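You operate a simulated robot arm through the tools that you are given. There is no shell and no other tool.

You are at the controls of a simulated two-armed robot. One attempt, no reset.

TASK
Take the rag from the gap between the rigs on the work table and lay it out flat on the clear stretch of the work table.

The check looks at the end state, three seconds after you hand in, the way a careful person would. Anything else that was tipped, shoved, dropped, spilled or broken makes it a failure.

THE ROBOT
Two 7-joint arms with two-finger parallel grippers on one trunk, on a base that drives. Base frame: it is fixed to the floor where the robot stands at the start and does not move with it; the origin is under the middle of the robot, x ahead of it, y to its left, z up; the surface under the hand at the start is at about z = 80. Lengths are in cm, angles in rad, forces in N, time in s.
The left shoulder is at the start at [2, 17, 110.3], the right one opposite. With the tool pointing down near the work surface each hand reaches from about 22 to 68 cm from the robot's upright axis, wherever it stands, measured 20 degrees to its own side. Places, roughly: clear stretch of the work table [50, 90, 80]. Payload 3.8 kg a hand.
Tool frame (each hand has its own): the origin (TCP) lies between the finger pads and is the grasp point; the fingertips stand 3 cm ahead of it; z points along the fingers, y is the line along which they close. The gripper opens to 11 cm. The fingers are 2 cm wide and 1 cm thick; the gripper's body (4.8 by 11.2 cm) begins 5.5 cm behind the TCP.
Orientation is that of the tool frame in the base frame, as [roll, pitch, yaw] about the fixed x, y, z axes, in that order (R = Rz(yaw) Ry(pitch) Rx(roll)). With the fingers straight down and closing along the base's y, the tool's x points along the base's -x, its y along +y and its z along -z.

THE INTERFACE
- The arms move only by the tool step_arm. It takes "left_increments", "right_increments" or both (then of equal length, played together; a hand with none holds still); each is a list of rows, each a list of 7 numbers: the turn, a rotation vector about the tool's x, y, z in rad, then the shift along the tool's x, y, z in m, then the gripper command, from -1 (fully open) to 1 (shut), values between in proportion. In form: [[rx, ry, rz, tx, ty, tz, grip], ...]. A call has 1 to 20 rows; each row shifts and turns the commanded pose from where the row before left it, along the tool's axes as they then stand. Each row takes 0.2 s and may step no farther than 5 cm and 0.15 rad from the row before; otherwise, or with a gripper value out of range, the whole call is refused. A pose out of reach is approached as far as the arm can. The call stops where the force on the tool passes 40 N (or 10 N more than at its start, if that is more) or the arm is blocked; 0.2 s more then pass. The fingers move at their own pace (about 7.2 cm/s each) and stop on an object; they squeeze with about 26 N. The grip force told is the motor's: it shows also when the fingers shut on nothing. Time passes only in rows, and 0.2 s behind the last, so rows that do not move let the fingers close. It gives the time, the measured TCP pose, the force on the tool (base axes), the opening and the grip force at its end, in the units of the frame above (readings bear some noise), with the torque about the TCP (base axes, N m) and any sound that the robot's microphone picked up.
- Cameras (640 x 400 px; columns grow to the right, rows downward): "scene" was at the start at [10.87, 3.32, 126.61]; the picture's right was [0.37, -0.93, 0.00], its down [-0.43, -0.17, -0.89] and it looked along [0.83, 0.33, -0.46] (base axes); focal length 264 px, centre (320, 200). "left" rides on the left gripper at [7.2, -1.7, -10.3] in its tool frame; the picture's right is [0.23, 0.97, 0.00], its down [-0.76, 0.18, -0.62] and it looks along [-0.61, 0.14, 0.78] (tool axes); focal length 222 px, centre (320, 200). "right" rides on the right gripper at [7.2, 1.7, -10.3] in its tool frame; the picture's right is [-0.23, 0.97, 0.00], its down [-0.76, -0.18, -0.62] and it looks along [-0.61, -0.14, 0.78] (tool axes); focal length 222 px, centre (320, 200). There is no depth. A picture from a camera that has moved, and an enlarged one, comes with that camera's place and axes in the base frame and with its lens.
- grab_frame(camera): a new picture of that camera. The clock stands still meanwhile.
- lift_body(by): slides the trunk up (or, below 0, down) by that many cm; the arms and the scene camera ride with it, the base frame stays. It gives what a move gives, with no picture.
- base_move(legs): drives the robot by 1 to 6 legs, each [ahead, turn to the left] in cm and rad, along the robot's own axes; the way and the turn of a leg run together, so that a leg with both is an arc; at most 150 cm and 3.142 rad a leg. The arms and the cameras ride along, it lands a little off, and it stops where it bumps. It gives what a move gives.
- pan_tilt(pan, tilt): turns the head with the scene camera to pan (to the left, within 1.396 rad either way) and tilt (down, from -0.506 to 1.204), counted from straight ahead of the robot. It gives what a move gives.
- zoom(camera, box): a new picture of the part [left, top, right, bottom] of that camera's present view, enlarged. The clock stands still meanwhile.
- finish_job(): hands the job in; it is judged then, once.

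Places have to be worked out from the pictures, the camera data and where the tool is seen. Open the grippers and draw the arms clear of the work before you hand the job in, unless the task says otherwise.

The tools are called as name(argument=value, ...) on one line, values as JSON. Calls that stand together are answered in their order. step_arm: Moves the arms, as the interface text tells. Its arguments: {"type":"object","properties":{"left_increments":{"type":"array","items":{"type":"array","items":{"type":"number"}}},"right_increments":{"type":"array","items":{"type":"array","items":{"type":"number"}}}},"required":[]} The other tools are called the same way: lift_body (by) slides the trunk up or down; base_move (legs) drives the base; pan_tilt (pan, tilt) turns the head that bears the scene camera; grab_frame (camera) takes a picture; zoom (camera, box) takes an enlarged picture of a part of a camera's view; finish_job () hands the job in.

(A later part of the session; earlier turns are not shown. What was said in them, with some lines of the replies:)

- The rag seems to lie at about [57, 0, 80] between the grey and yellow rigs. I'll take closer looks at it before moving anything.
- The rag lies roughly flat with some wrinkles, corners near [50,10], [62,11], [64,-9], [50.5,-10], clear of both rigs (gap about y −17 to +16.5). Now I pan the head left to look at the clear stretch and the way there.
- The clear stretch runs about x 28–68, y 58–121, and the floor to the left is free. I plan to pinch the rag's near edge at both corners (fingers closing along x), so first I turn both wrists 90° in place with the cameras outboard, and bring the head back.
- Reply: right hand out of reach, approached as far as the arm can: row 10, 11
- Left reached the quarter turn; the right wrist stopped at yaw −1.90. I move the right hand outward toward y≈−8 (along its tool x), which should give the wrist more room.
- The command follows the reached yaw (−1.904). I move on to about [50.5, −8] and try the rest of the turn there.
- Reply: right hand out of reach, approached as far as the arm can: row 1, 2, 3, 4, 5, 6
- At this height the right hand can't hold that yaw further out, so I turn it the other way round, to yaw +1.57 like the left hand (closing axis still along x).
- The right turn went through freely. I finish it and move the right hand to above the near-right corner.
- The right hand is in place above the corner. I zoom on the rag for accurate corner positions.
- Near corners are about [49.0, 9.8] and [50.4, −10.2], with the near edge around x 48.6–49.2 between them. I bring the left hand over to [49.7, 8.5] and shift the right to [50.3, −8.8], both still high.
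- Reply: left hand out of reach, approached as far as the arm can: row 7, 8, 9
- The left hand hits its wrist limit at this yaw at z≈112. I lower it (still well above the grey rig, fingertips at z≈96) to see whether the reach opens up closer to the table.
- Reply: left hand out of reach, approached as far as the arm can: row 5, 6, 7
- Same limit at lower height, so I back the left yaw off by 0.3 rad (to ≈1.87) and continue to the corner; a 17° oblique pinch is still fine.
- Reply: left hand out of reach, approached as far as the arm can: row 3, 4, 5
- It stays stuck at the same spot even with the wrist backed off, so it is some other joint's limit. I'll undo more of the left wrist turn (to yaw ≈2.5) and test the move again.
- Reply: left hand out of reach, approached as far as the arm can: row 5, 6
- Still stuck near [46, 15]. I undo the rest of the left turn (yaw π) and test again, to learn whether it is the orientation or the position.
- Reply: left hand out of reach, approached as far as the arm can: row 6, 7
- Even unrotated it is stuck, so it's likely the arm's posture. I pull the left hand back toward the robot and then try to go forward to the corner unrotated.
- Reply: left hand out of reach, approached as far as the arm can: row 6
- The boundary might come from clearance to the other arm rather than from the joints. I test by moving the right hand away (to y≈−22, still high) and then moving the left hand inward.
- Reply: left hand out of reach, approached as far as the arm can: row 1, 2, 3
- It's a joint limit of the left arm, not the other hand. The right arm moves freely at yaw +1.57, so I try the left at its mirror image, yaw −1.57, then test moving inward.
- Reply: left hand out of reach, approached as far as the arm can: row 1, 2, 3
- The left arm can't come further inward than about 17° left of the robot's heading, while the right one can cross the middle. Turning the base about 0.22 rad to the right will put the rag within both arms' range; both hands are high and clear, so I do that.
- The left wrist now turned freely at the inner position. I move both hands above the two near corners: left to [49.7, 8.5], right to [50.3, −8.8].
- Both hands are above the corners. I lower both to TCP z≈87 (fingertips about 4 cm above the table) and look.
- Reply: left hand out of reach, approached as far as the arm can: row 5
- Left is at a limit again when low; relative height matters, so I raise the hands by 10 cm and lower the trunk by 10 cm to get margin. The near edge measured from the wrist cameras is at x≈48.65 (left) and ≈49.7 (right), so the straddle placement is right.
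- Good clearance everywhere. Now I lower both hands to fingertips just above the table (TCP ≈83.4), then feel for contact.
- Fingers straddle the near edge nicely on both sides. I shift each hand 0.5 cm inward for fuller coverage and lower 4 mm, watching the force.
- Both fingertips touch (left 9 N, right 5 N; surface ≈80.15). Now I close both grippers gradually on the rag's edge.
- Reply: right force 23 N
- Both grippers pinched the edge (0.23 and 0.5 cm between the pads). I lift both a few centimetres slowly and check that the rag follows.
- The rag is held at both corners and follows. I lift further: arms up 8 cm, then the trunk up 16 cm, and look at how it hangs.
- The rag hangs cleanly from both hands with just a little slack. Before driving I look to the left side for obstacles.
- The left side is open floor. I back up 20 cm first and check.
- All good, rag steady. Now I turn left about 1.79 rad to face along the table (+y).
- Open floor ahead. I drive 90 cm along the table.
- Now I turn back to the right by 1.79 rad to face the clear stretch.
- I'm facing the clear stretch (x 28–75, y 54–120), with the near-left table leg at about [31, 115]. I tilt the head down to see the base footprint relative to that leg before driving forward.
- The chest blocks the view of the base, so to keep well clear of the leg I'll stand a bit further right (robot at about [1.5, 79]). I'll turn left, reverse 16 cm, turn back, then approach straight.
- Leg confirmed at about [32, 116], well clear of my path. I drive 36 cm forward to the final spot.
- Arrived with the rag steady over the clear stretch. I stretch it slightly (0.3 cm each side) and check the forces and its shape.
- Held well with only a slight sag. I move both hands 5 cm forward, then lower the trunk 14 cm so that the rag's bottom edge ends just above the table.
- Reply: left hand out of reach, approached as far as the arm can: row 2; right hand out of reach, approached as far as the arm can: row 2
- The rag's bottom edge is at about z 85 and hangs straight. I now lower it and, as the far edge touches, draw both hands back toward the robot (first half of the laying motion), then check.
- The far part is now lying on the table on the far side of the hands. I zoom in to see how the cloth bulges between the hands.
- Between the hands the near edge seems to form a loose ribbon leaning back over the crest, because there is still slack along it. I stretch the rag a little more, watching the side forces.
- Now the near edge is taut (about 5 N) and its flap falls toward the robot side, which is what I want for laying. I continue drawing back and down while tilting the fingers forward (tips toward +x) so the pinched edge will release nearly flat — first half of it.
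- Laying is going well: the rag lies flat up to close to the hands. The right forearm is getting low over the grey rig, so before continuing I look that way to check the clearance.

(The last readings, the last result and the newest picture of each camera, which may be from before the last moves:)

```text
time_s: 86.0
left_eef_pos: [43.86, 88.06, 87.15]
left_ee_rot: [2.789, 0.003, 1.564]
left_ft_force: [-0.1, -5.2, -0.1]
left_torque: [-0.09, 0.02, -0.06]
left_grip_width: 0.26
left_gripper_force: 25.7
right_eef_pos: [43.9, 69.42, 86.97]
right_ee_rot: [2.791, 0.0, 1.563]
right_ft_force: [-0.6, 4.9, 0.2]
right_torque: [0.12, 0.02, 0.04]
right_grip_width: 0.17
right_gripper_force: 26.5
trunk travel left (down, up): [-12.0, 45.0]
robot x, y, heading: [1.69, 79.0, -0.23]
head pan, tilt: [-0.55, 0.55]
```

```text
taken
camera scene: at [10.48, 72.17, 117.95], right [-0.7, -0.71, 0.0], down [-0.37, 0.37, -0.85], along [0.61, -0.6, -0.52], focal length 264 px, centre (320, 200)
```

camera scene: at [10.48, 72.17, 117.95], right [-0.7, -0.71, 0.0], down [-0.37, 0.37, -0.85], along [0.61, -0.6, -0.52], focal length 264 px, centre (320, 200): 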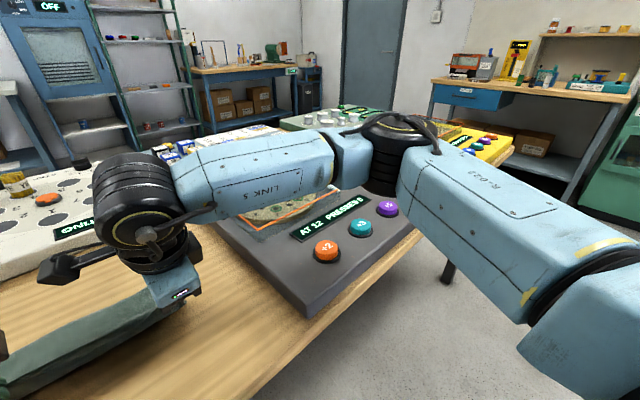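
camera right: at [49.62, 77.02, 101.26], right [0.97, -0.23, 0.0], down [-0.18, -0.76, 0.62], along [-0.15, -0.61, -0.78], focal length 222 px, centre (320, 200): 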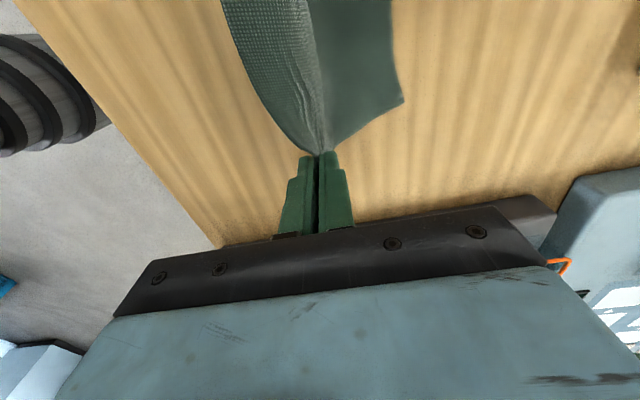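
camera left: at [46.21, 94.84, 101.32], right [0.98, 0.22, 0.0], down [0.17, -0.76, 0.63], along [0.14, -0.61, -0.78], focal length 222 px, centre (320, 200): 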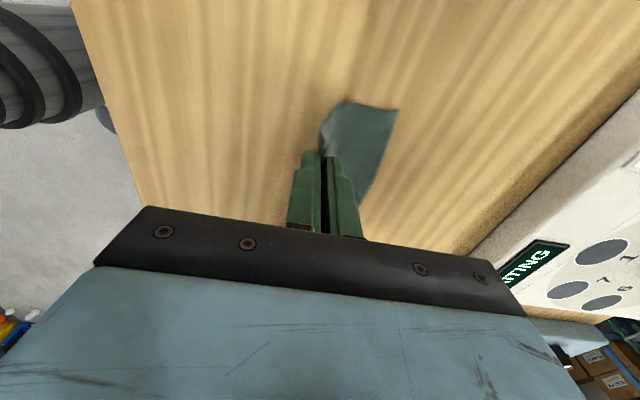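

The elbow's underside is at about z 98 and the forearm likewise, well above the rig's top (~90). I continue with the next three rows of the laying motion and check again from here.

step_arm(left_increments=[[-0.07, 0, 0, 0, -0.0101, 0.00462, 1], [-0.07, 0, 0, 0, -0.00952, 0.0044, 1], [-0.07, 0, 0, 0, -0.00981, 0.00395, 1], [0, 0, 0, 0, 0, 0, 1]], right_increments=[[-0.07, 0, 0, 0, -0.0101, 0.00462, 1], [-0.07, 0, 0, 0, -0.00952, 0.0044, 1], [-0.07, 0, 0, 0, -0.00981, 0.00395, 1], [0, 0, 0, 0, 0, 0, 1]])

grab_frame(camera="scene")

zoom(camera="right", box=[180, 0, 460, 175])

zoom(camera="left", box=[200, 20, 480, 195])

```text
time_s: 87.0
left_eef_pos: [41.67, 88.02, 84.68]
left_ee_rot: [2.579, 0.005, 1.563]
left_ft_force: [0.0, -4.6, -0.2]
left_torque: [-0.11, 0.05, -0.07]
left_grip_width: 0.24
left_gripper_force: 26.0
right_eef_pos: [41.58, 69.48, 84.65]
right_ee_rot: [2.581, -0.001, 1.563]
right_ft_force: [-0.4, 4.4, 0.2]
right_torque: [0.11, 0.03, 0.06]
right_grip_width: 0.18
right_gripper_force: 26.0
trunk travel left (down, up): [-12.0, 45.0]
robot x, y, heading: [1.94, 78.76, -0.228]
head pan, tilt: [-0.55, 0.55]
```

```text
taken
camera scene: at [10.48, 72.16, 117.95], right [-0.7, -0.71, 0.0], down [-0.37, 0.37, -0.85], along [0.61, -0.6, -0.52], focal length 264 px, centre (320, 200)
```

scene: 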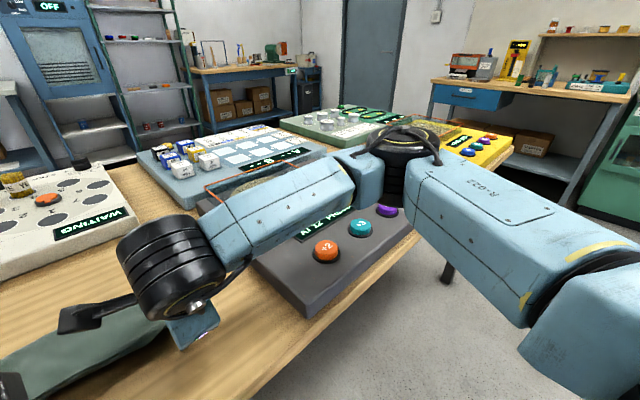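

```text
2.29 times, centred on (320, 88) of right
camera zoom: at [37.61, 76.72, 94.36], right [0.82, -0.23, 0.52], down [-0.49, -0.76, 0.43], along [0.29, -0.61, -0.74], focal length 508 px, centre (320, 457)
```

zoom: 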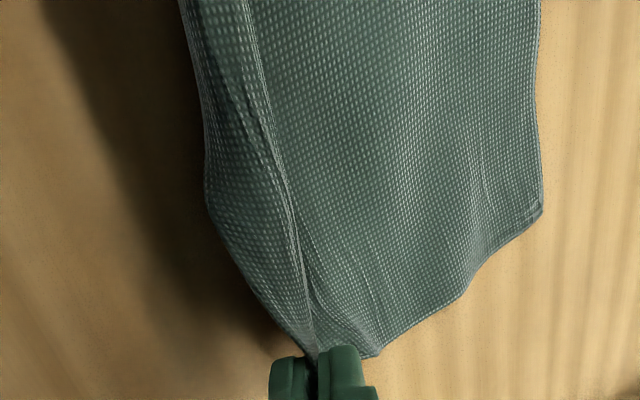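

```text
2.29 times, centred on (340, 108) of left
camera zoom: at [34.77, 95.35, 92.61], right [0.83, 0.22, 0.52], down [-0.19, -0.76, 0.62], along [0.53, -0.61, -0.58], focal length 508 px, centre (274, 411)
```

zoom: 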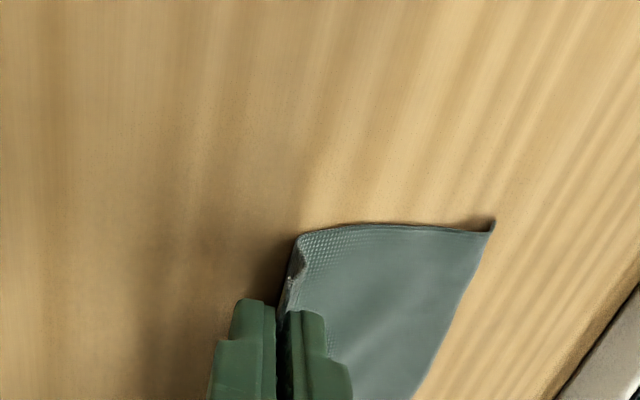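

Clearance remains fine, and the rag lies well with tension kept. I do the last two rows of the lowering so that the fingertips end just above the table.

step_arm(left_increments=[[-0.07, 0, 0, 0, -0.00874, 0.00302, 1], [-0.07, 0, 0, 0, -0.00802, 0.00319, 1], [0, 0, 0, 0, 0, 0, 1]], right_increments=[[-0.07, 0, 0, 0, -0.00874, 0.00302, 1], [-0.07, 0, 0, 0, -0.00802, 0.00319, 1], [0, 0, 0, 0, 0, 0, 1]])

grab_frame(camera="scene")

grab_frame(camera="right")

grab_frame(camera="left")

```text
time_s: 87.8
left_eef_pos: [41.43, 87.59, 83.1]
left_ee_rot: [2.443, 0.001, 1.565]
left_ft_force: [-0.5, -0.6, -0.4]
left_torque: [0.0, 0.05, -0.02]
left_grip_width: 0.24
left_gripper_force: 26.4
left hand out of reach, approached as far as the arm can: row 2
right_eef_pos: [40.62, 69.51, 83.16]
right_ee_rot: [2.441, -0.001, 1.561]
right_ft_force: [-0.2, 1.6, -0.9]
right_torque: [0.01, 0.03, -0.01]
right_grip_width: 0.2
right_gripper_force: 25.8
trunk travel left (down, up): [-12.0, 45.0]
robot x, y, heading: [1.69, 78.84, -0.228]
head pan, tilt: [-0.55, 0.55]
```

```text
taken
camera scene: at [10.49, 72.16, 117.95], right [-0.7, -0.71, 0.0], down [-0.37, 0.37, -0.85], along [0.61, -0.6, -0.52], focal length 264 px, centre (320, 200)
```

scene: 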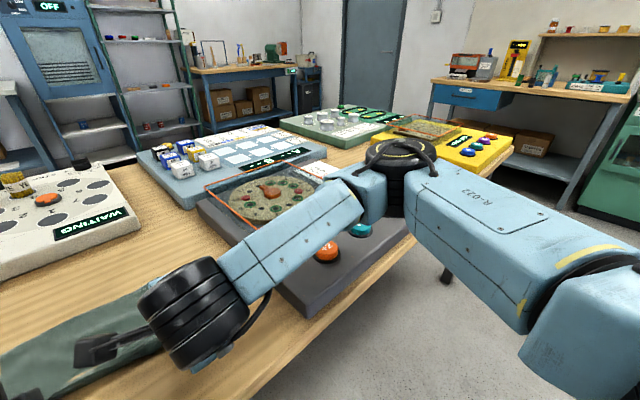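

```text
taken
camera right: at [35.29, 76.69, 92.21], right [0.74, -0.23, 0.63], down [-0.54, -0.76, 0.36], along [0.39, -0.61, -0.69], focal length 222 px, centre (320, 200)
```

right: 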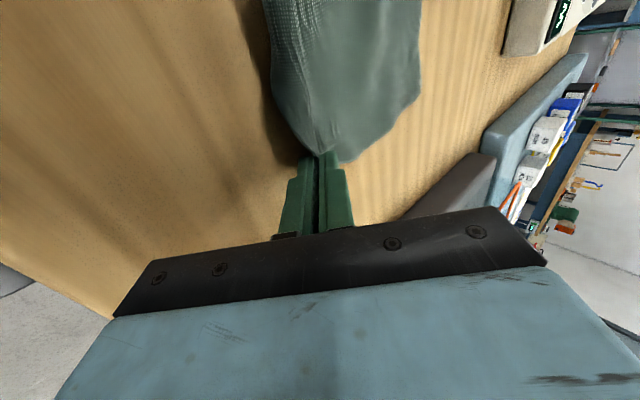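

```text
taken
camera left: at [33.44, 94.81, 89.97], right [0.74, 0.22, 0.63], down [-0.27, -0.76, 0.59], along [0.61, -0.61, -0.51], focal length 222 px, centre (320, 200)
```

left: 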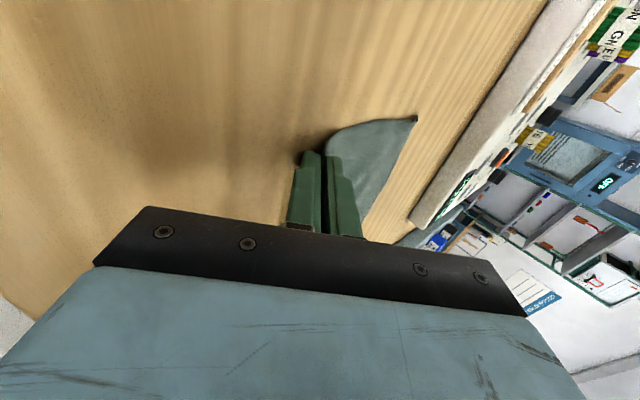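

The left hand stopped 0.8 cm short at its close-range limit and lost a little side tension. I try to move it outward 0.5 cm and back 0.5 cm to retension the near edge.

step_arm(left_increments=[[0, 0, 0, 0.003, 0, 0, 1], [0, 0, 0, 0.002, -0.002, -0.0016, 1], [0, 0, 0, 0, -0.002, -0.0016, 1], [0, 0, 0, 0, 0, 0, 1]])

zoom(camera="left", box=[220, 60, 460, 210])

zoom(camera="right", box=[220, 0, 460, 180])

```text
time_s: 88.8
left_eef_pos: [41.53, 87.64, 83.05]
left_ee_rot: [2.436, 0.003, 1.563]
left_ft_force: [1.8, 3.2, 4.9]
left_torque: [0.11, -0.1, 0.01]
left_grip_width: 0.22
left_gripper_force: 26.2
left hand out of reach, approached as far as the arm can: row 2
right_eef_pos: [40.61, 69.56, 83.17]
right_ee_rot: [2.443, -0.002, 1.564]
right_ft_force: [0.4, 1.7, -0.4]
right_torque: [0.03, 0.03, 0.02]
right_grip_width: 0.19
right_gripper_force: 26.1
trunk travel left (down, up): [-12.0, 45.0]
robot x, y, heading: [1.81, 79.38, -0.227]
head pan, tilt: [-0.55, 0.55]
```

```text
2.67 times, centred on (340, 135) of left
camera zoom: at [33.54, 94.94, 89.89], right [0.74, 0.23, 0.63], down [-0.27, -0.76, 0.59], along [0.61, -0.61, -0.5], focal length 592 px, centre (267, 373)
```

zoom: 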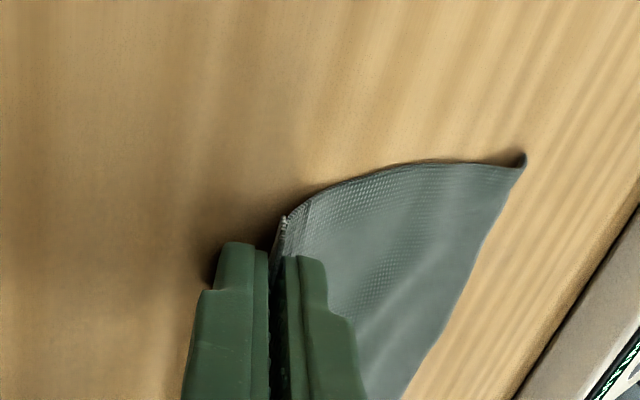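

```text
2.22 times, centred on (340, 90) of right
camera zoom: at [35.27, 76.76, 92.25], right [0.74, -0.23, 0.63], down [-0.54, -0.76, 0.36], along [0.39, -0.61, -0.69], focal length 494 px, centre (276, 444)
```

zoom: 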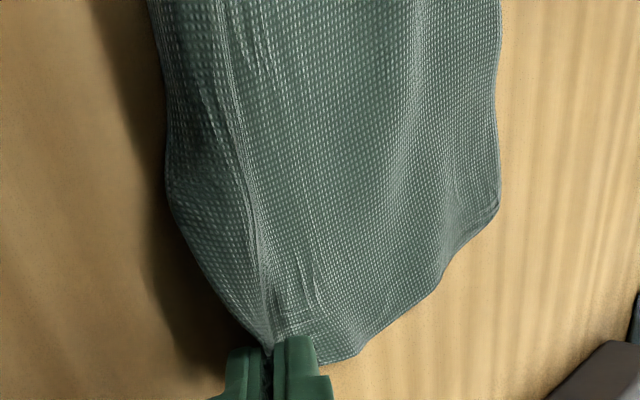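

Left fingertips lightly touch the table now. I retension with the right hand (0.4 cm outward) and relieve the left contact by 1 mm.

step_arm(left_increments=[[0, 0, 0, 0, 0.0008, -0.001, 1], [0, 0, 0, 0, 0, 0, 1], [0, 0, 0, 0, 0, 0, 1]], right_increments=[[0, 0, 0, -0.002, 0, 0, 1], [0, 0, 0, -0.002, 0, 0, 1], [0, 0, 0, 0, 0, 0, 1]])

pan_tilt(pan=0.22, tilt=0.75)

grab_frame(camera="scene")

```text
time_s: 89.6
left_eef_pos: [41.36, 87.55, 83.12]
left_ee_rot: [2.441, 0.003, 1.563]
left_ft_force: [0.2, -4.6, 0.1]
left_torque: [-0.11, 0.04, -0.06]
left_grip_width: 0.25
left_gripper_force: 25.2
right_eef_pos: [40.57, 69.08, 83.15]
right_ee_rot: [2.442, -0.001, 1.563]
right_ft_force: [-0.2, 4.1, 0.3]
right_torque: [0.09, 0.01, 0.09]
right_grip_width: 0.19
right_gripper_force: 26.2
trunk travel left (down, up): [-12.0, 45.0]
robot x, y, heading: [1.93, 79.32, -0.228]
head pan, tilt: [-0.55, 0.55]
```

```text
time_s: 90.7
left_eef_pos: [41.51, 87.62, 83.16]
left_ee_rot: [2.44, 0.001, 1.564]
left_ft_force: [-0.3, -4.7, -0.7]
left_torque: [-0.1, 0.01, -0.1]
left_grip_width: 0.2
left_gripper_force: 25.9
right_eef_pos: [40.52, 69.16, 83.21]
right_ee_rot: [2.444, 0.001, 1.564]
right_ft_force: [0.9, 5.1, 0.2]
right_torque: [0.11, 0.03, 0.08]
right_grip_width: 0.19
right_gripper_force: 25.4
trunk travel left (down, up): [-12.0, 45.0]
robot x, y, heading: [1.92, 79.14, -0.23]
head pan, tilt: [0.22, 0.75]
```

```text
taken
camera scene: at [12.36, 78.39, 116.21], right [-0.01, -1.0, 0.0], down [-0.68, 0.01, -0.73], along [0.73, -0.01, -0.68], focal length 264 px, centre (320, 200)
```

scene: 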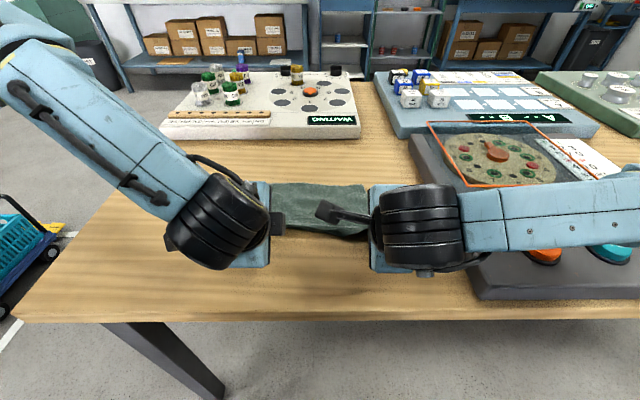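

Tension is back at about 5 N. I zoom on the rag between the wrists to see the near edge before releasing.

zoom(camera="scene", box=[240, 160, 400, 260])

zoom(camera="right", box=[220, 0, 460, 180])

```text
4.00 times, centred on (320, 210) of scene
camera zoom: at [12.36, 78.39, 116.21], right [-0.01, -1.0, 0.0], down [-0.68, 0.01, -0.73], along [0.73, -0.01, -0.68], focal length 1057 px, centre (320, 160)
```

zoom: 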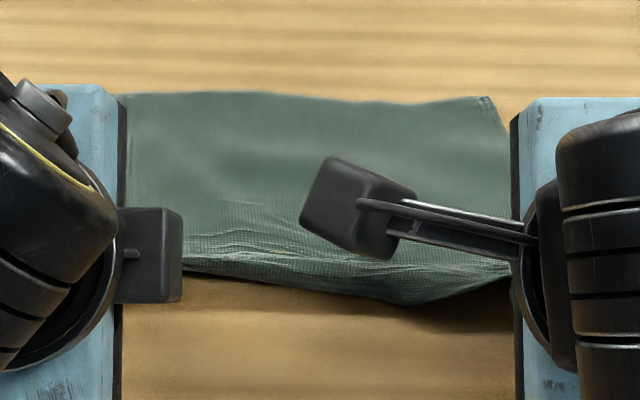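

```text
2.22 times, centred on (340, 90) of right
camera zoom: at [35.25, 76.31, 92.26], right [0.74, -0.23, 0.63], down [-0.54, -0.76, 0.36], along [0.39, -0.61, -0.69], focal length 494 px, centre (276, 444)
```

zoom: 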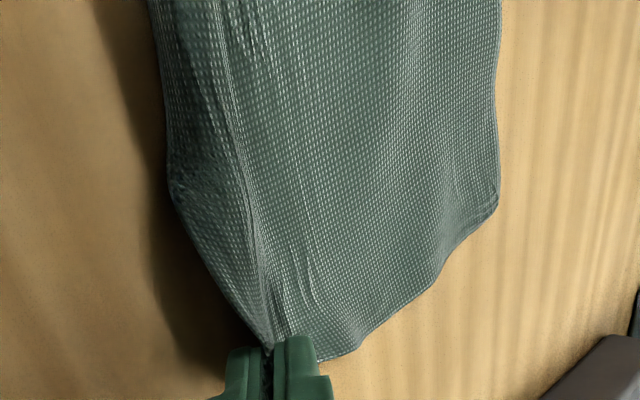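

The rag is spread taut with its near flap lying toward me. Now I open both grippers stepwise, shifting along tool y so that each lower finger stays in place under the edge while the upper one lifts away.

step_arm(left_increments=[[0, 0, 0, 0, 0.0055, 0, 0.8], [0, 0, 0, 0, 0.0055, 0, 0.6], [0, 0, 0, 0, 0.0055, 0, 0.4], [0, 0, 0, 0, 0.0035, 0, 0.273], [0, 0, 0, 0, 0, 0, 0.273], [0, 0, 0, 0, 0, 0, 0.273]], right_increments=[[0, 0, 0, 0, 0.0055, 0, 0.8], [0, 0, 0, 0, 0.0055, 0, 0.6], [0, 0, 0, 0, 0.0055, 0, 0.4], [0, 0, 0, 0, 0.0035, 0, 0.273], [0, 0, 0, 0, 0, 0, 0.273], [0, 0, 0, 0, 0, 0, 0.273]])

zoom(camera="scene", box=[240, 160, 400, 260])

zoom(camera="right", box=[200, 0, 480, 200])

zoom(camera="left", box=[200, 40, 480, 215])

```text
time_s: 92.1
left_eef_pos: [42.8, 87.75, 84.49]
left_ee_rot: [2.44, 0.002, 1.564]
left_ft_force: [0.0, 0.3, 0.1]
left_torque: [0.01, -0.02, 0.02]
left_grip_width: 4.01
left_gripper_force: 0.0
right_eef_pos: [42.2, 69.05, 84.42]
right_ee_rot: [2.441, 0.001, 1.563]
right_ft_force: [-0.5, 1.1, -0.3]
right_torque: [-0.02, 0.0, -0.02]
right_grip_width: 4.01
right_gripper_force: 0.1
trunk travel left (down, up): [-12.0, 45.0]
robot x, y, heading: [1.95, 78.86, -0.224]
head pan, tilt: [0.22, 0.75]
```

```text
4.00 times, centred on (320, 210) of scene
camera zoom: at [12.36, 78.4, 116.21], right [-0.01, -1.0, 0.0], down [-0.68, 0.0, -0.73], along [0.73, 0.0, -0.68], focal length 1057 px, centre (320, 160)
```

zoom: 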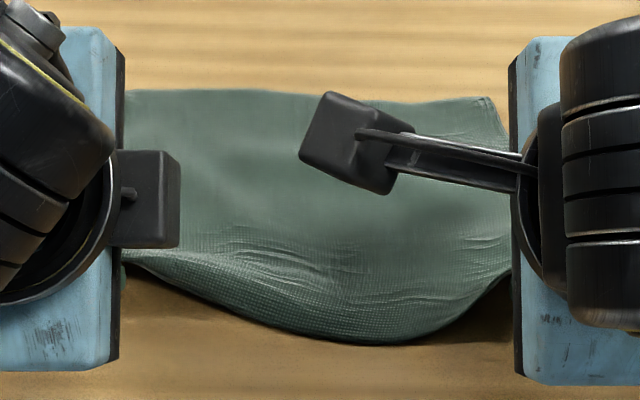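

```text
2.00 times, centred on (340, 100) of right
camera zoom: at [36.81, 76.34, 93.54], right [0.74, -0.23, 0.63], down [-0.54, -0.76, 0.36], along [0.39, -0.61, -0.69], focal length 444 px, centre (280, 400)
```

zoom: 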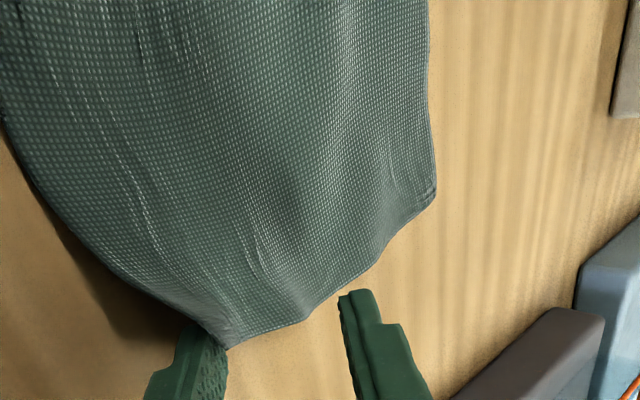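

```text
2.29 times, centred on (340, 128) of left
camera zoom: at [34.87, 94.98, 91.32], right [0.74, 0.22, 0.63], down [-0.27, -0.76, 0.59], along [0.61, -0.61, -0.5], focal length 508 px, centre (274, 366)
```

zoom: 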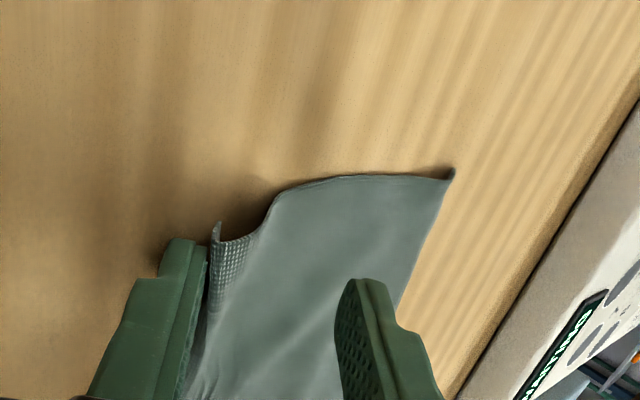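

Released beautifully: the near flap has unfolded toward me and only the two near corners lean on the lower fingers. I drive the base straight back 7 cm so the lower fingers slide out from under the edge.

base_move(legs=[[-7, 0]])

grab_frame(camera="scene")

grab_frame(camera="right")

grab_frame(camera="left")

```text
time_s: 93.2
left_eef_pos: [36.02, 89.26, 84.38]
left_ee_rot: [2.438, 0.004, 1.564]
left_ft_force: [0.1, -0.5, 1.4]
left_torque: [-0.04, 0.0, 0.01]
left_grip_width: 3.99
left_gripper_force: 0.2
right_eef_pos: [35.2, 70.64, 84.57]
right_ee_rot: [2.442, 0.0, 1.564]
right_ft_force: [-0.4, 1.0, 0.1]
right_torque: [-0.02, 0.01, -0.01]
right_grip_width: 4.0
right_gripper_force: 0.0
trunk travel left (down, up): [-12.0, 45.0]
robot x, y, heading: [-4.87, 80.56, -0.229]
head pan, tilt: [0.22, 0.75]
```

```text
taken
camera scene: at [5.44, 79.99, 116.22], right [-0.01, -1.0, 0.0], down [-0.68, 0.0, -0.73], along [0.73, -0.01, -0.68], focal length 264 px, centre (320, 200)
```

scene: 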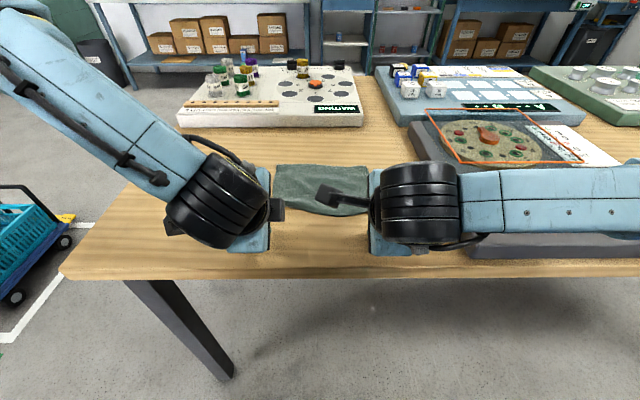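

```text
taken
camera right: at [29.9, 77.92, 93.57], right [0.74, -0.23, 0.63], down [-0.54, -0.76, 0.36], along [0.39, -0.61, -0.69], focal length 222 px, centre (320, 200)
```

right: 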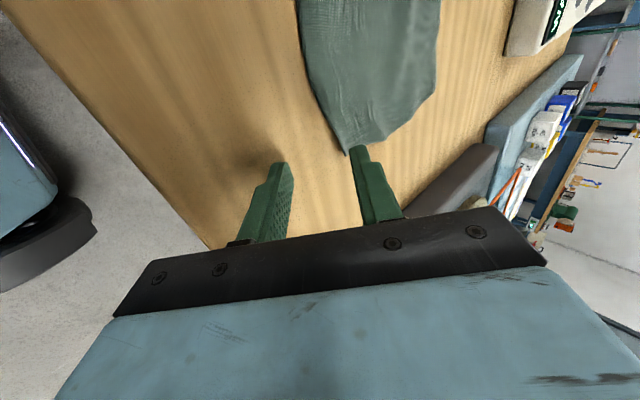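

```text
taken
camera left: at [27.97, 96.56, 91.34], right [0.74, 0.22, 0.63], down [-0.27, -0.76, 0.59], along [0.61, -0.61, -0.5], focal length 222 px, centre (320, 200)
```

left: 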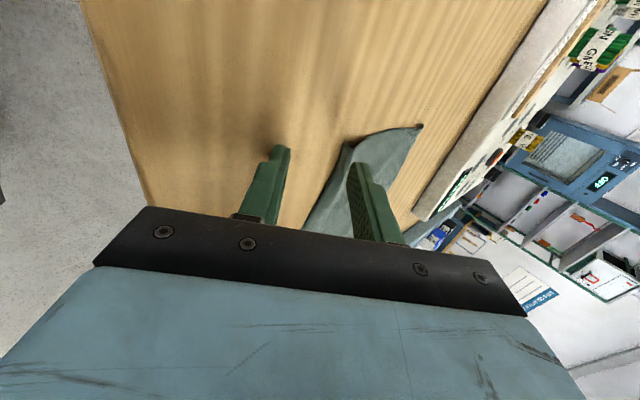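

The fingers are free of the rag. I raise the trunk 18 cm to lift both hands straight up, then inspect the rag.

lift_body(by=18)

grab_frame(camera="scene")

grab_frame(camera="right")

grab_frame(camera="left")

```text
time_s: 95.2
left_eef_pos: [36.01, 89.28, 102.44]
left_ee_rot: [2.441, 0.003, 1.565]
left_ft_force: [0.3, -0.3, -0.7]
left_torque: [-0.02, 0.0, 0.02]
left_grip_width: 3.98
left_gripper_force: 0.1
right_eef_pos: [35.28, 70.61, 102.37]
right_ee_rot: [2.442, 0.001, 1.565]
right_ft_force: [-0.3, 0.3, -0.2]
right_torque: [0.0, 0.01, 0.02]
right_grip_width: 3.99
right_gripper_force: 0.0
trunk travel left (down, up): [-30.0, 27.0]
robot x, y, heading: [-5.16, 80.68, -0.227]
head pan, tilt: [0.22, 0.75]
```

```text
taken
camera scene: at [5.52, 79.98, 134.2], right [-0.01, -1.0, 0.0], down [-0.68, 0.0, -0.73], along [0.73, -0.01, -0.68], focal length 264 px, centre (320, 200)
```

scene: 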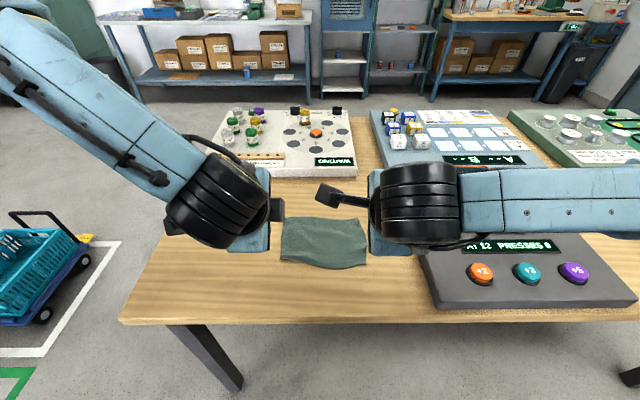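

```text
taken
camera right: at [29.96, 77.91, 111.52], right [0.74, -0.23, 0.63], down [-0.54, -0.76, 0.36], along [0.39, -0.61, -0.69], focal length 222 px, centre (320, 200)
```

right: 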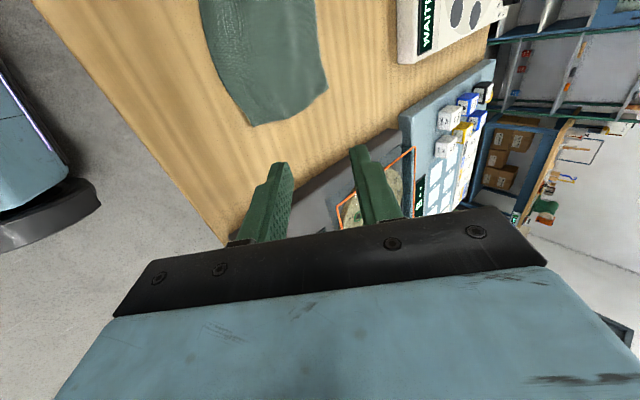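

```text
taken
camera left: at [28.03, 96.55, 109.3], right [0.75, 0.22, 0.63], down [-0.27, -0.76, 0.59], along [0.61, -0.61, -0.5], focal length 222 px, centre (320, 200)
```

left: 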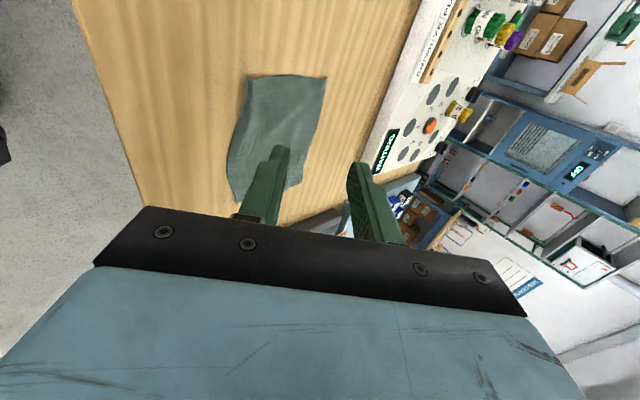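

The rag lies spread out on the clear stretch. I zoom in on it from all three cameras to judge its flatness.

zoom(camera="scene", box=[260, 200, 400, 290])

zoom(camera="right", box=[180, 0, 360, 140])

zoom(camera="left", box=[200, 60, 360, 220])

```text
4.44 times, centred on (330, 245) of scene
camera zoom: at [5.52, 79.98, 134.2], right [-0.01, -1.0, 0.0], down [-0.68, 0.0, -0.73], along [0.73, -0.01, -0.68], focal length 1175 px, centre (276, 0)
```

zoom: 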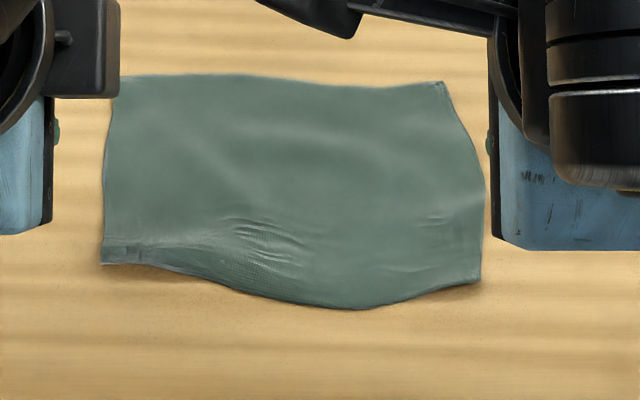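

```text
2.86 times, centred on (270, 70) of right
camera zoom: at [29.96, 77.91, 111.52], right [0.74, -0.23, 0.63], down [-0.54, -0.76, 0.36], along [0.39, -0.61, -0.69], focal length 635 px, centre (463, 571)
```

zoom: 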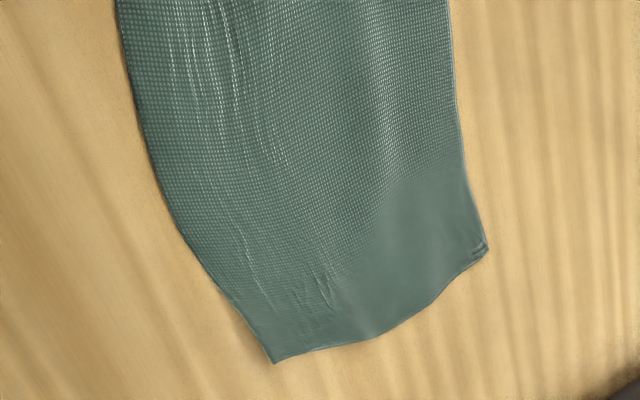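

```text
2.50 times, centred on (280, 140) of left
camera zoom: at [28.03, 96.55, 109.3], right [0.75, 0.22, 0.63], down [-0.27, -0.76, 0.59], along [0.61, -0.61, -0.5], focal length 555 px, centre (420, 350)
```

zoom: 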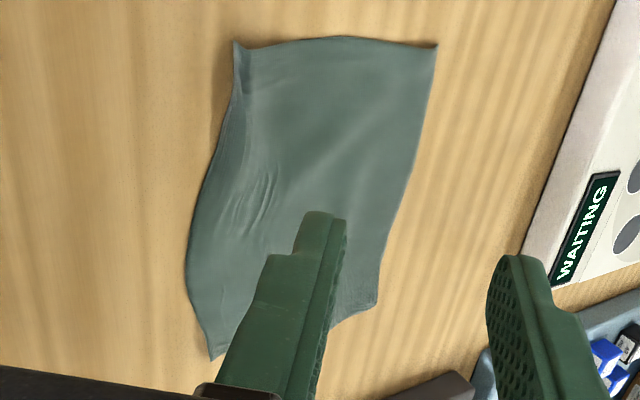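

The rag is spread out to about 20.5 × 15 cm (x 41–56, y 68–89), clear of everything, with only faint creases. I back off 14 cm to get the hands clear and take an unobstructed look.

base_move(legs=[[-14, 0]])

grab_frame(camera="scene")

zoom(camera="scene", box=[260, 160, 400, 260])

grab_frame(camera="left")

```text
time_s: 96.5
left_eef_pos: [22.23, 92.42, 102.47]
left_ee_rot: [2.437, 0.005, 1.564]
left_ft_force: [0.2, -0.2, 1.3]
left_torque: [0.03, -0.05, 0.01]
left_grip_width: 3.99
left_gripper_force: 0.0
right_eef_pos: [21.47, 73.84, 102.52]
right_ee_rot: [2.44, 0.001, 1.562]
right_ft_force: [-0.6, 0.1, -0.2]
right_torque: [-0.01, -0.01, -0.02]
right_grip_width: 4.0
right_gripper_force: 0.0
trunk travel left (down, up): [-30.0, 27.0]
robot x, y, heading: [-18.75, 83.73, -0.232]
head pan, tilt: [0.22, 0.75]
```

```text
taken
camera scene: at [-8.26, 83.15, 134.22], right [-0.01, -1.0, 0.0], down [-0.68, 0.01, -0.73], along [0.73, -0.01, -0.68], focal length 264 px, centre (320, 200)
```

scene: 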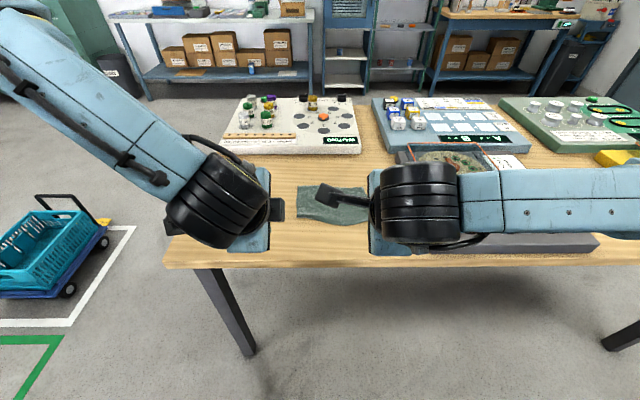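

```text
4.00 times, centred on (330, 210) of scene
camera zoom: at [-8.26, 83.15, 134.22], right [-0.01, -1.0, 0.0], down [-0.68, 0.01, -0.73], along [0.73, -0.01, -0.68], focal length 1057 px, centre (280, 160)
```

zoom: 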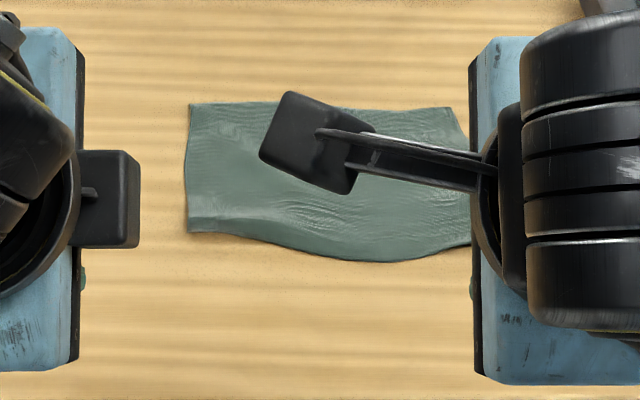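

```text
taken
camera left: at [14.31, 99.69, 109.34], right [0.74, 0.22, 0.63], down [-0.27, -0.76, 0.59], along [0.61, -0.61, -0.5], focal length 222 px, centre (320, 200)
```

left: 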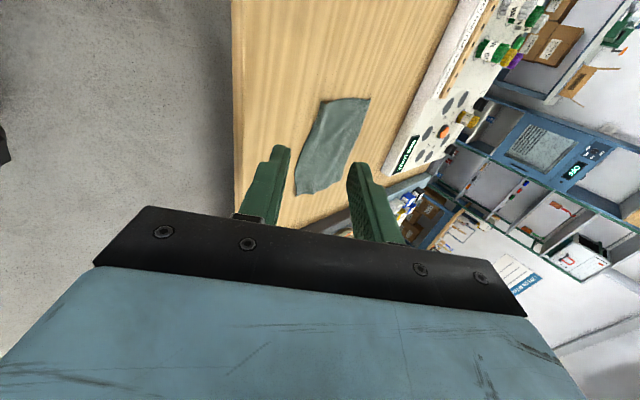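

Hands are out over the table's near edge. I spread the arms apart, open the grippers fully, and take a clear look at the rag.

step_arm(left_increments=[[0, 0, 0, 0.04, 0, 0, 0], [0, 0, 0, 0.04, 0, 0, -0.5], [0, 0, 0, 0.04, 0, 0, -1], [0, 0, 0, 0, 0, 0, -1], [0, 0, 0, 0, 0, 0, -1]], right_increments=[[0, 0, 0, -0.04, 0, 0, 0], [0, 0, 0, -0.04, 0, 0, -0.5], [0, 0, 0, -0.04, 0, 0, -1], [0, 0, 0, -0.02, 0, 0, -1], [0, 0, 0, 0, 0, 0, -1]])

grab_frame(camera="scene")

zoom(camera="scene", box=[270, 170, 390, 245])

```text
time_s: 97.7
left_eef_pos: [25.4, 103.42, 101.94]
left_ee_rot: [2.442, 0.003, 1.563]
left_ft_force: [-1.0, -0.2, -0.1]
left_torque: [0.02, 0.01, 0.01]
left_grip_width: 11.0
left_gripper_force: 0.0
left hand out of reach, approached as far as the arm can: row 1, 2, 3
right_eef_pos: [21.44, 59.82, 102.46]
right_ee_rot: [2.442, 0.001, 1.563]
right_ft_force: [0.5, 0.2, -0.6]
right_torque: [-0.01, 0.04, 0.0]
right_grip_width: 11.0
right_gripper_force: 0.1
trunk travel left (down, up): [-30.0, 27.0]
robot x, y, heading: [-18.71, 83.47, -0.228]
head pan, tilt: [0.22, 0.75]
```

```text
taken
camera scene: at [-8.15, 83.19, 134.22], right [-0.01, -1.0, 0.0], down [-0.68, 0.01, -0.73], along [0.73, -0.01, -0.68], focal length 264 px, centre (320, 200)
```

scene: 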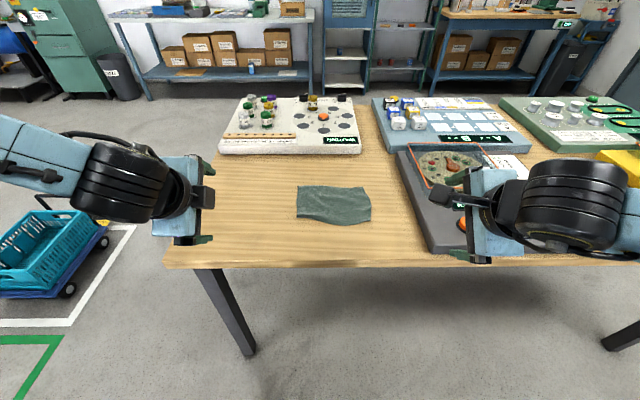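

```text
5.33 times, centred on (330, 208) of scene
camera zoom: at [-8.15, 83.19, 134.22], right [-0.01, -1.0, 0.0], down [-0.68, 0.01, -0.73], along [0.73, -0.01, -0.68], focal length 1410 px, centre (267, 160)
```

zoom: 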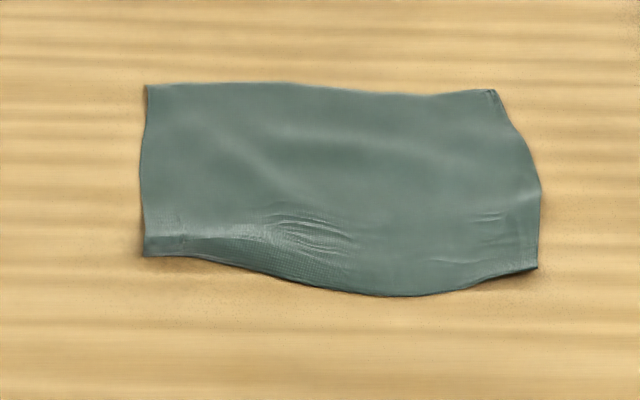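

The rag lies open at about 20.5 × 14–16 cm. I take close looks from the wrist cameras at its near corners to see whether they are raised.

grab_frame(camera="left")

grab_frame(camera="right")

zoom(camera="scene", box=[290, 200, 340, 230])

zoom(camera="scene", box=[335, 200, 385, 230])

```text
taken
camera left: at [17.46, 110.73, 108.92], right [0.75, 0.22, 0.63], down [-0.27, -0.76, 0.59], along [0.61, -0.61, -0.5], focal length 222 px, centre (320, 200)
```

left: 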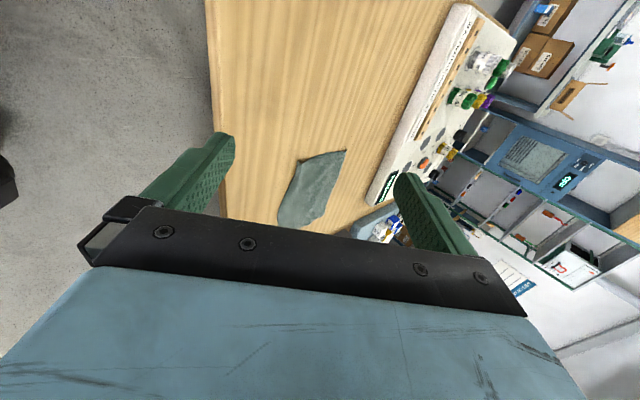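

```text
taken
camera right: at [16.17, 67.09, 111.56], right [0.74, -0.23, 0.63], down [-0.54, -0.76, 0.36], along [0.39, -0.61, -0.69], focal length 222 px, centre (320, 200)
```

right: 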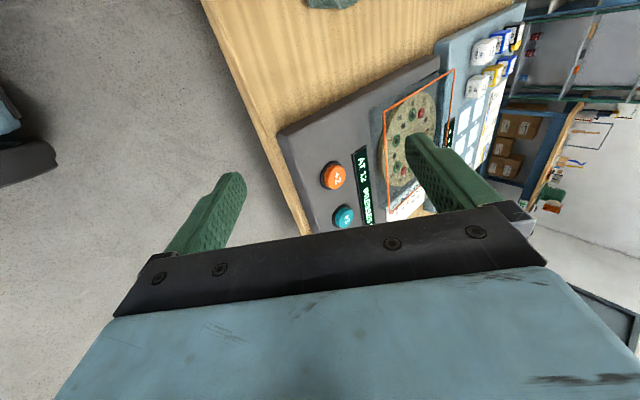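

```text
12.80 times, centred on (315, 215) of scene
camera zoom: at [-8.15, 83.19, 134.22], right [-0.01, -1.0, 0.0], down [-0.68, 0.01, -0.73], along [0.73, -0.01, -0.68], focal length 3383 px, centre (384, 8)
```

zoom: 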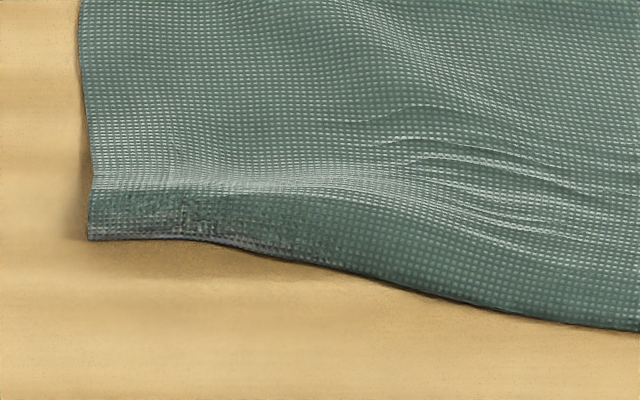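

```text
12.80 times, centred on (360, 215) of scene
camera zoom: at [-8.15, 83.19, 134.22], right [-0.01, -1.0, 0.0], down [-0.68, 0.01, -0.73], along [0.73, -0.01, -0.68], focal length 3383 px, centre (-192, 8)
```

zoom: 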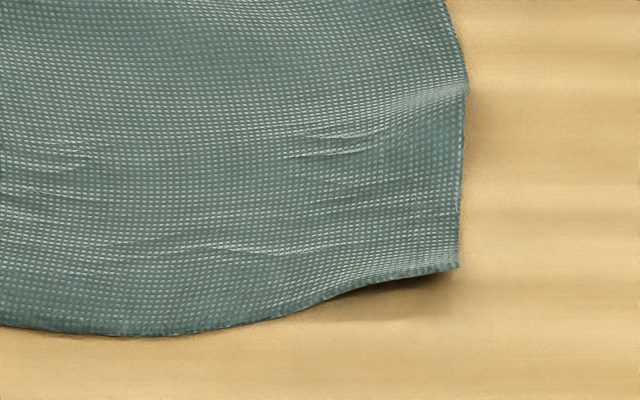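

The near-left corner shows a small ridge with a steep strip in front; I want to know its height, so I zoom in from the left wrist camera.

zoom(camera="left", box=[265, 140, 365, 240])

zoom(camera="left", box=[280, 145, 330, 185])

```text
4.00 times, centred on (315, 190) of left
camera zoom: at [17.46, 110.73, 108.92], right [0.75, 0.22, 0.63], down [-0.27, -0.76, 0.59], along [0.61, -0.61, -0.5], focal length 888 px, centre (340, 240)
```

zoom: 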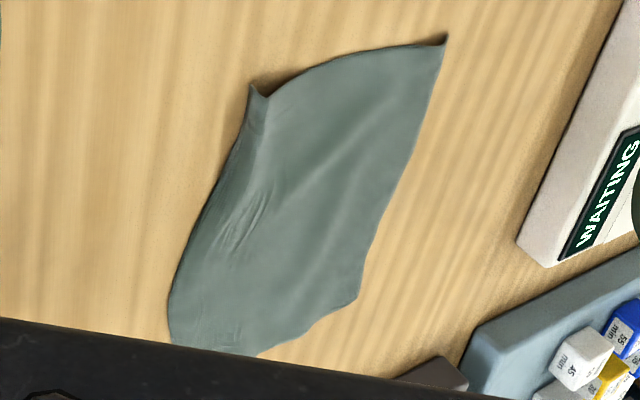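

```text
10.00 times, centred on (305, 165) of left
camera zoom: at [17.46, 110.73, 108.92], right [0.75, 0.22, 0.63], down [-0.27, -0.76, 0.59], along [0.61, -0.61, -0.5], focal length 2221 px, centre (470, 550)
```

zoom: 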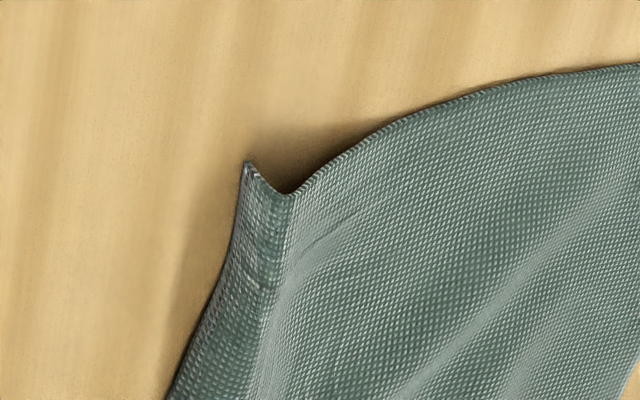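

The ridge at that corner is only about 1.2 cm high and everything else lies flat, fully opened out, so I leave it undisturbed. I back off another 14 cm to draw the arms clear of the table and take a last overall look.

base_move(legs=[[-14, 0]])

pan_tilt(pan=0.1, tilt=0.55)

grab_frame(camera="scene")

zoom(camera="scene", box=[200, 140, 520, 300])

```text
time_s: 99.0
left_eef_pos: [11.46, 106.68, 102.2]
left_ee_rot: [2.441, 0.003, 1.564]
left_ft_force: [0.5, 0.2, 0.6]
left_torque: [0.01, 0.01, 0.02]
left_grip_width: 11.01
left_gripper_force: 0.0
right_eef_pos: [7.57, 63.07, 102.43]
right_ee_rot: [2.44, 0.0, 1.563]
right_ft_force: [-0.7, -0.6, 0.2]
right_torque: [0.02, -0.02, 0.0]
right_grip_width: 11.01
right_gripper_force: 0.0
trunk travel left (down, up): [-30.0, 27.0]
robot x, y, heading: [-32.83, 86.56, -0.222]
head pan, tilt: [0.22, 0.75]
```

```text
time_s: 99.8
left_eef_pos: [11.62, 106.61, 102.1]
left_ee_rot: [2.443, 0.002, 1.564]
left_ft_force: [-0.2, 0.3, 0.2]
left_torque: [-0.01, -0.03, 0.03]
left_grip_width: 11.02
left_gripper_force: 0.1
right_eef_pos: [7.87, 62.96, 102.56]
right_ee_rot: [2.443, 0.0, 1.565]
right_ft_force: [-1.0, -0.1, 1.0]
right_torque: [0.01, 0.0, 0.01]
right_grip_width: 10.98
right_gripper_force: 0.1
trunk travel left (down, up): [-30.0, 27.0]
robot x, y, heading: [-32.05, 86.74, -0.222]
head pan, tilt: [0.099, 0.55]
```

```text
taken
camera scene: at [-21.26, 85.25, 135.94], right [-0.13, -0.99, 0.0], down [-0.52, 0.07, -0.85], along [0.85, -0.11, -0.52], focal length 264 px, centre (320, 200)
```

scene: 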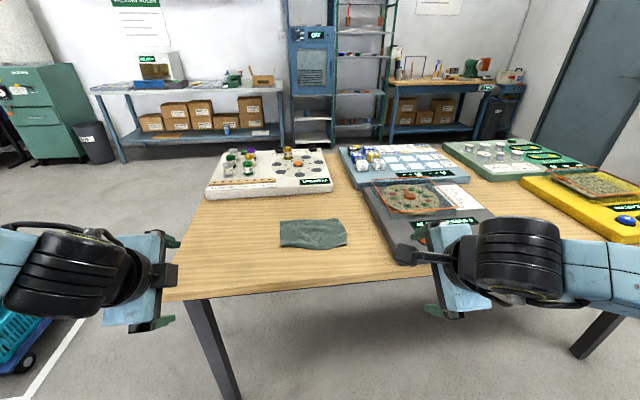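

```text
2.00 times, centred on (360, 220) of scene
camera zoom: at [-21.26, 85.25, 135.94], right [-0.13, -0.99, 0.0], down [-0.52, 0.07, -0.85], along [0.85, -0.11, -0.52], focal length 529 px, centre (240, 160)
```

zoom: 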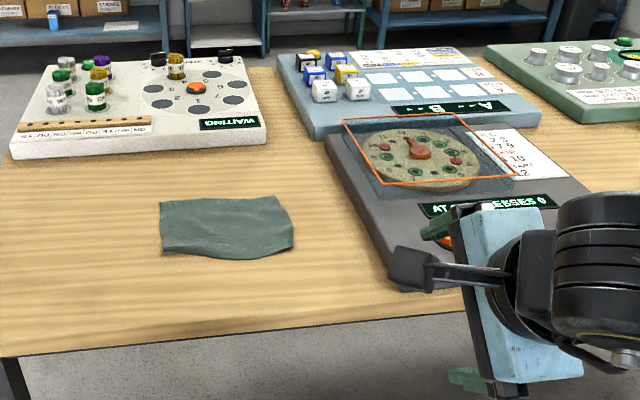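

The rag lies spread out on the clear stretch, away from every rig. Nothing else on the table looks moved: the counter still reads "AT 12 PRESSES 0" and the blocks and caps are in place. The grippers are open and clear, so I hand the job in.

finish_job()

```text
The job is handed in.
```

The rag is out of the gap and laid out on the clear stretch of the work table, and I've handed the job in. I don't have the verdict yet.

- **Rag:** it covers about 20.5 × 14–16 cm, centred near [48, 79], with at least 14 cm to the nearest rig. It is fully opened out, but not perfectly flat. A ridge about 1.2 cm high remains along the near-left corner, the near-right corner sits slightly up, and there are faint creases along the near edge. I left these alone rather than risk creasing it again.
- **Everything else:** the last pictures show nothing else on the table out of place, and the grey rig's counter still reads "AT 12 PRESSES 0".
- **Robot:** both grippers are open, the hands are back off the table, and the base stands about 60 cm short of the table's near edge.
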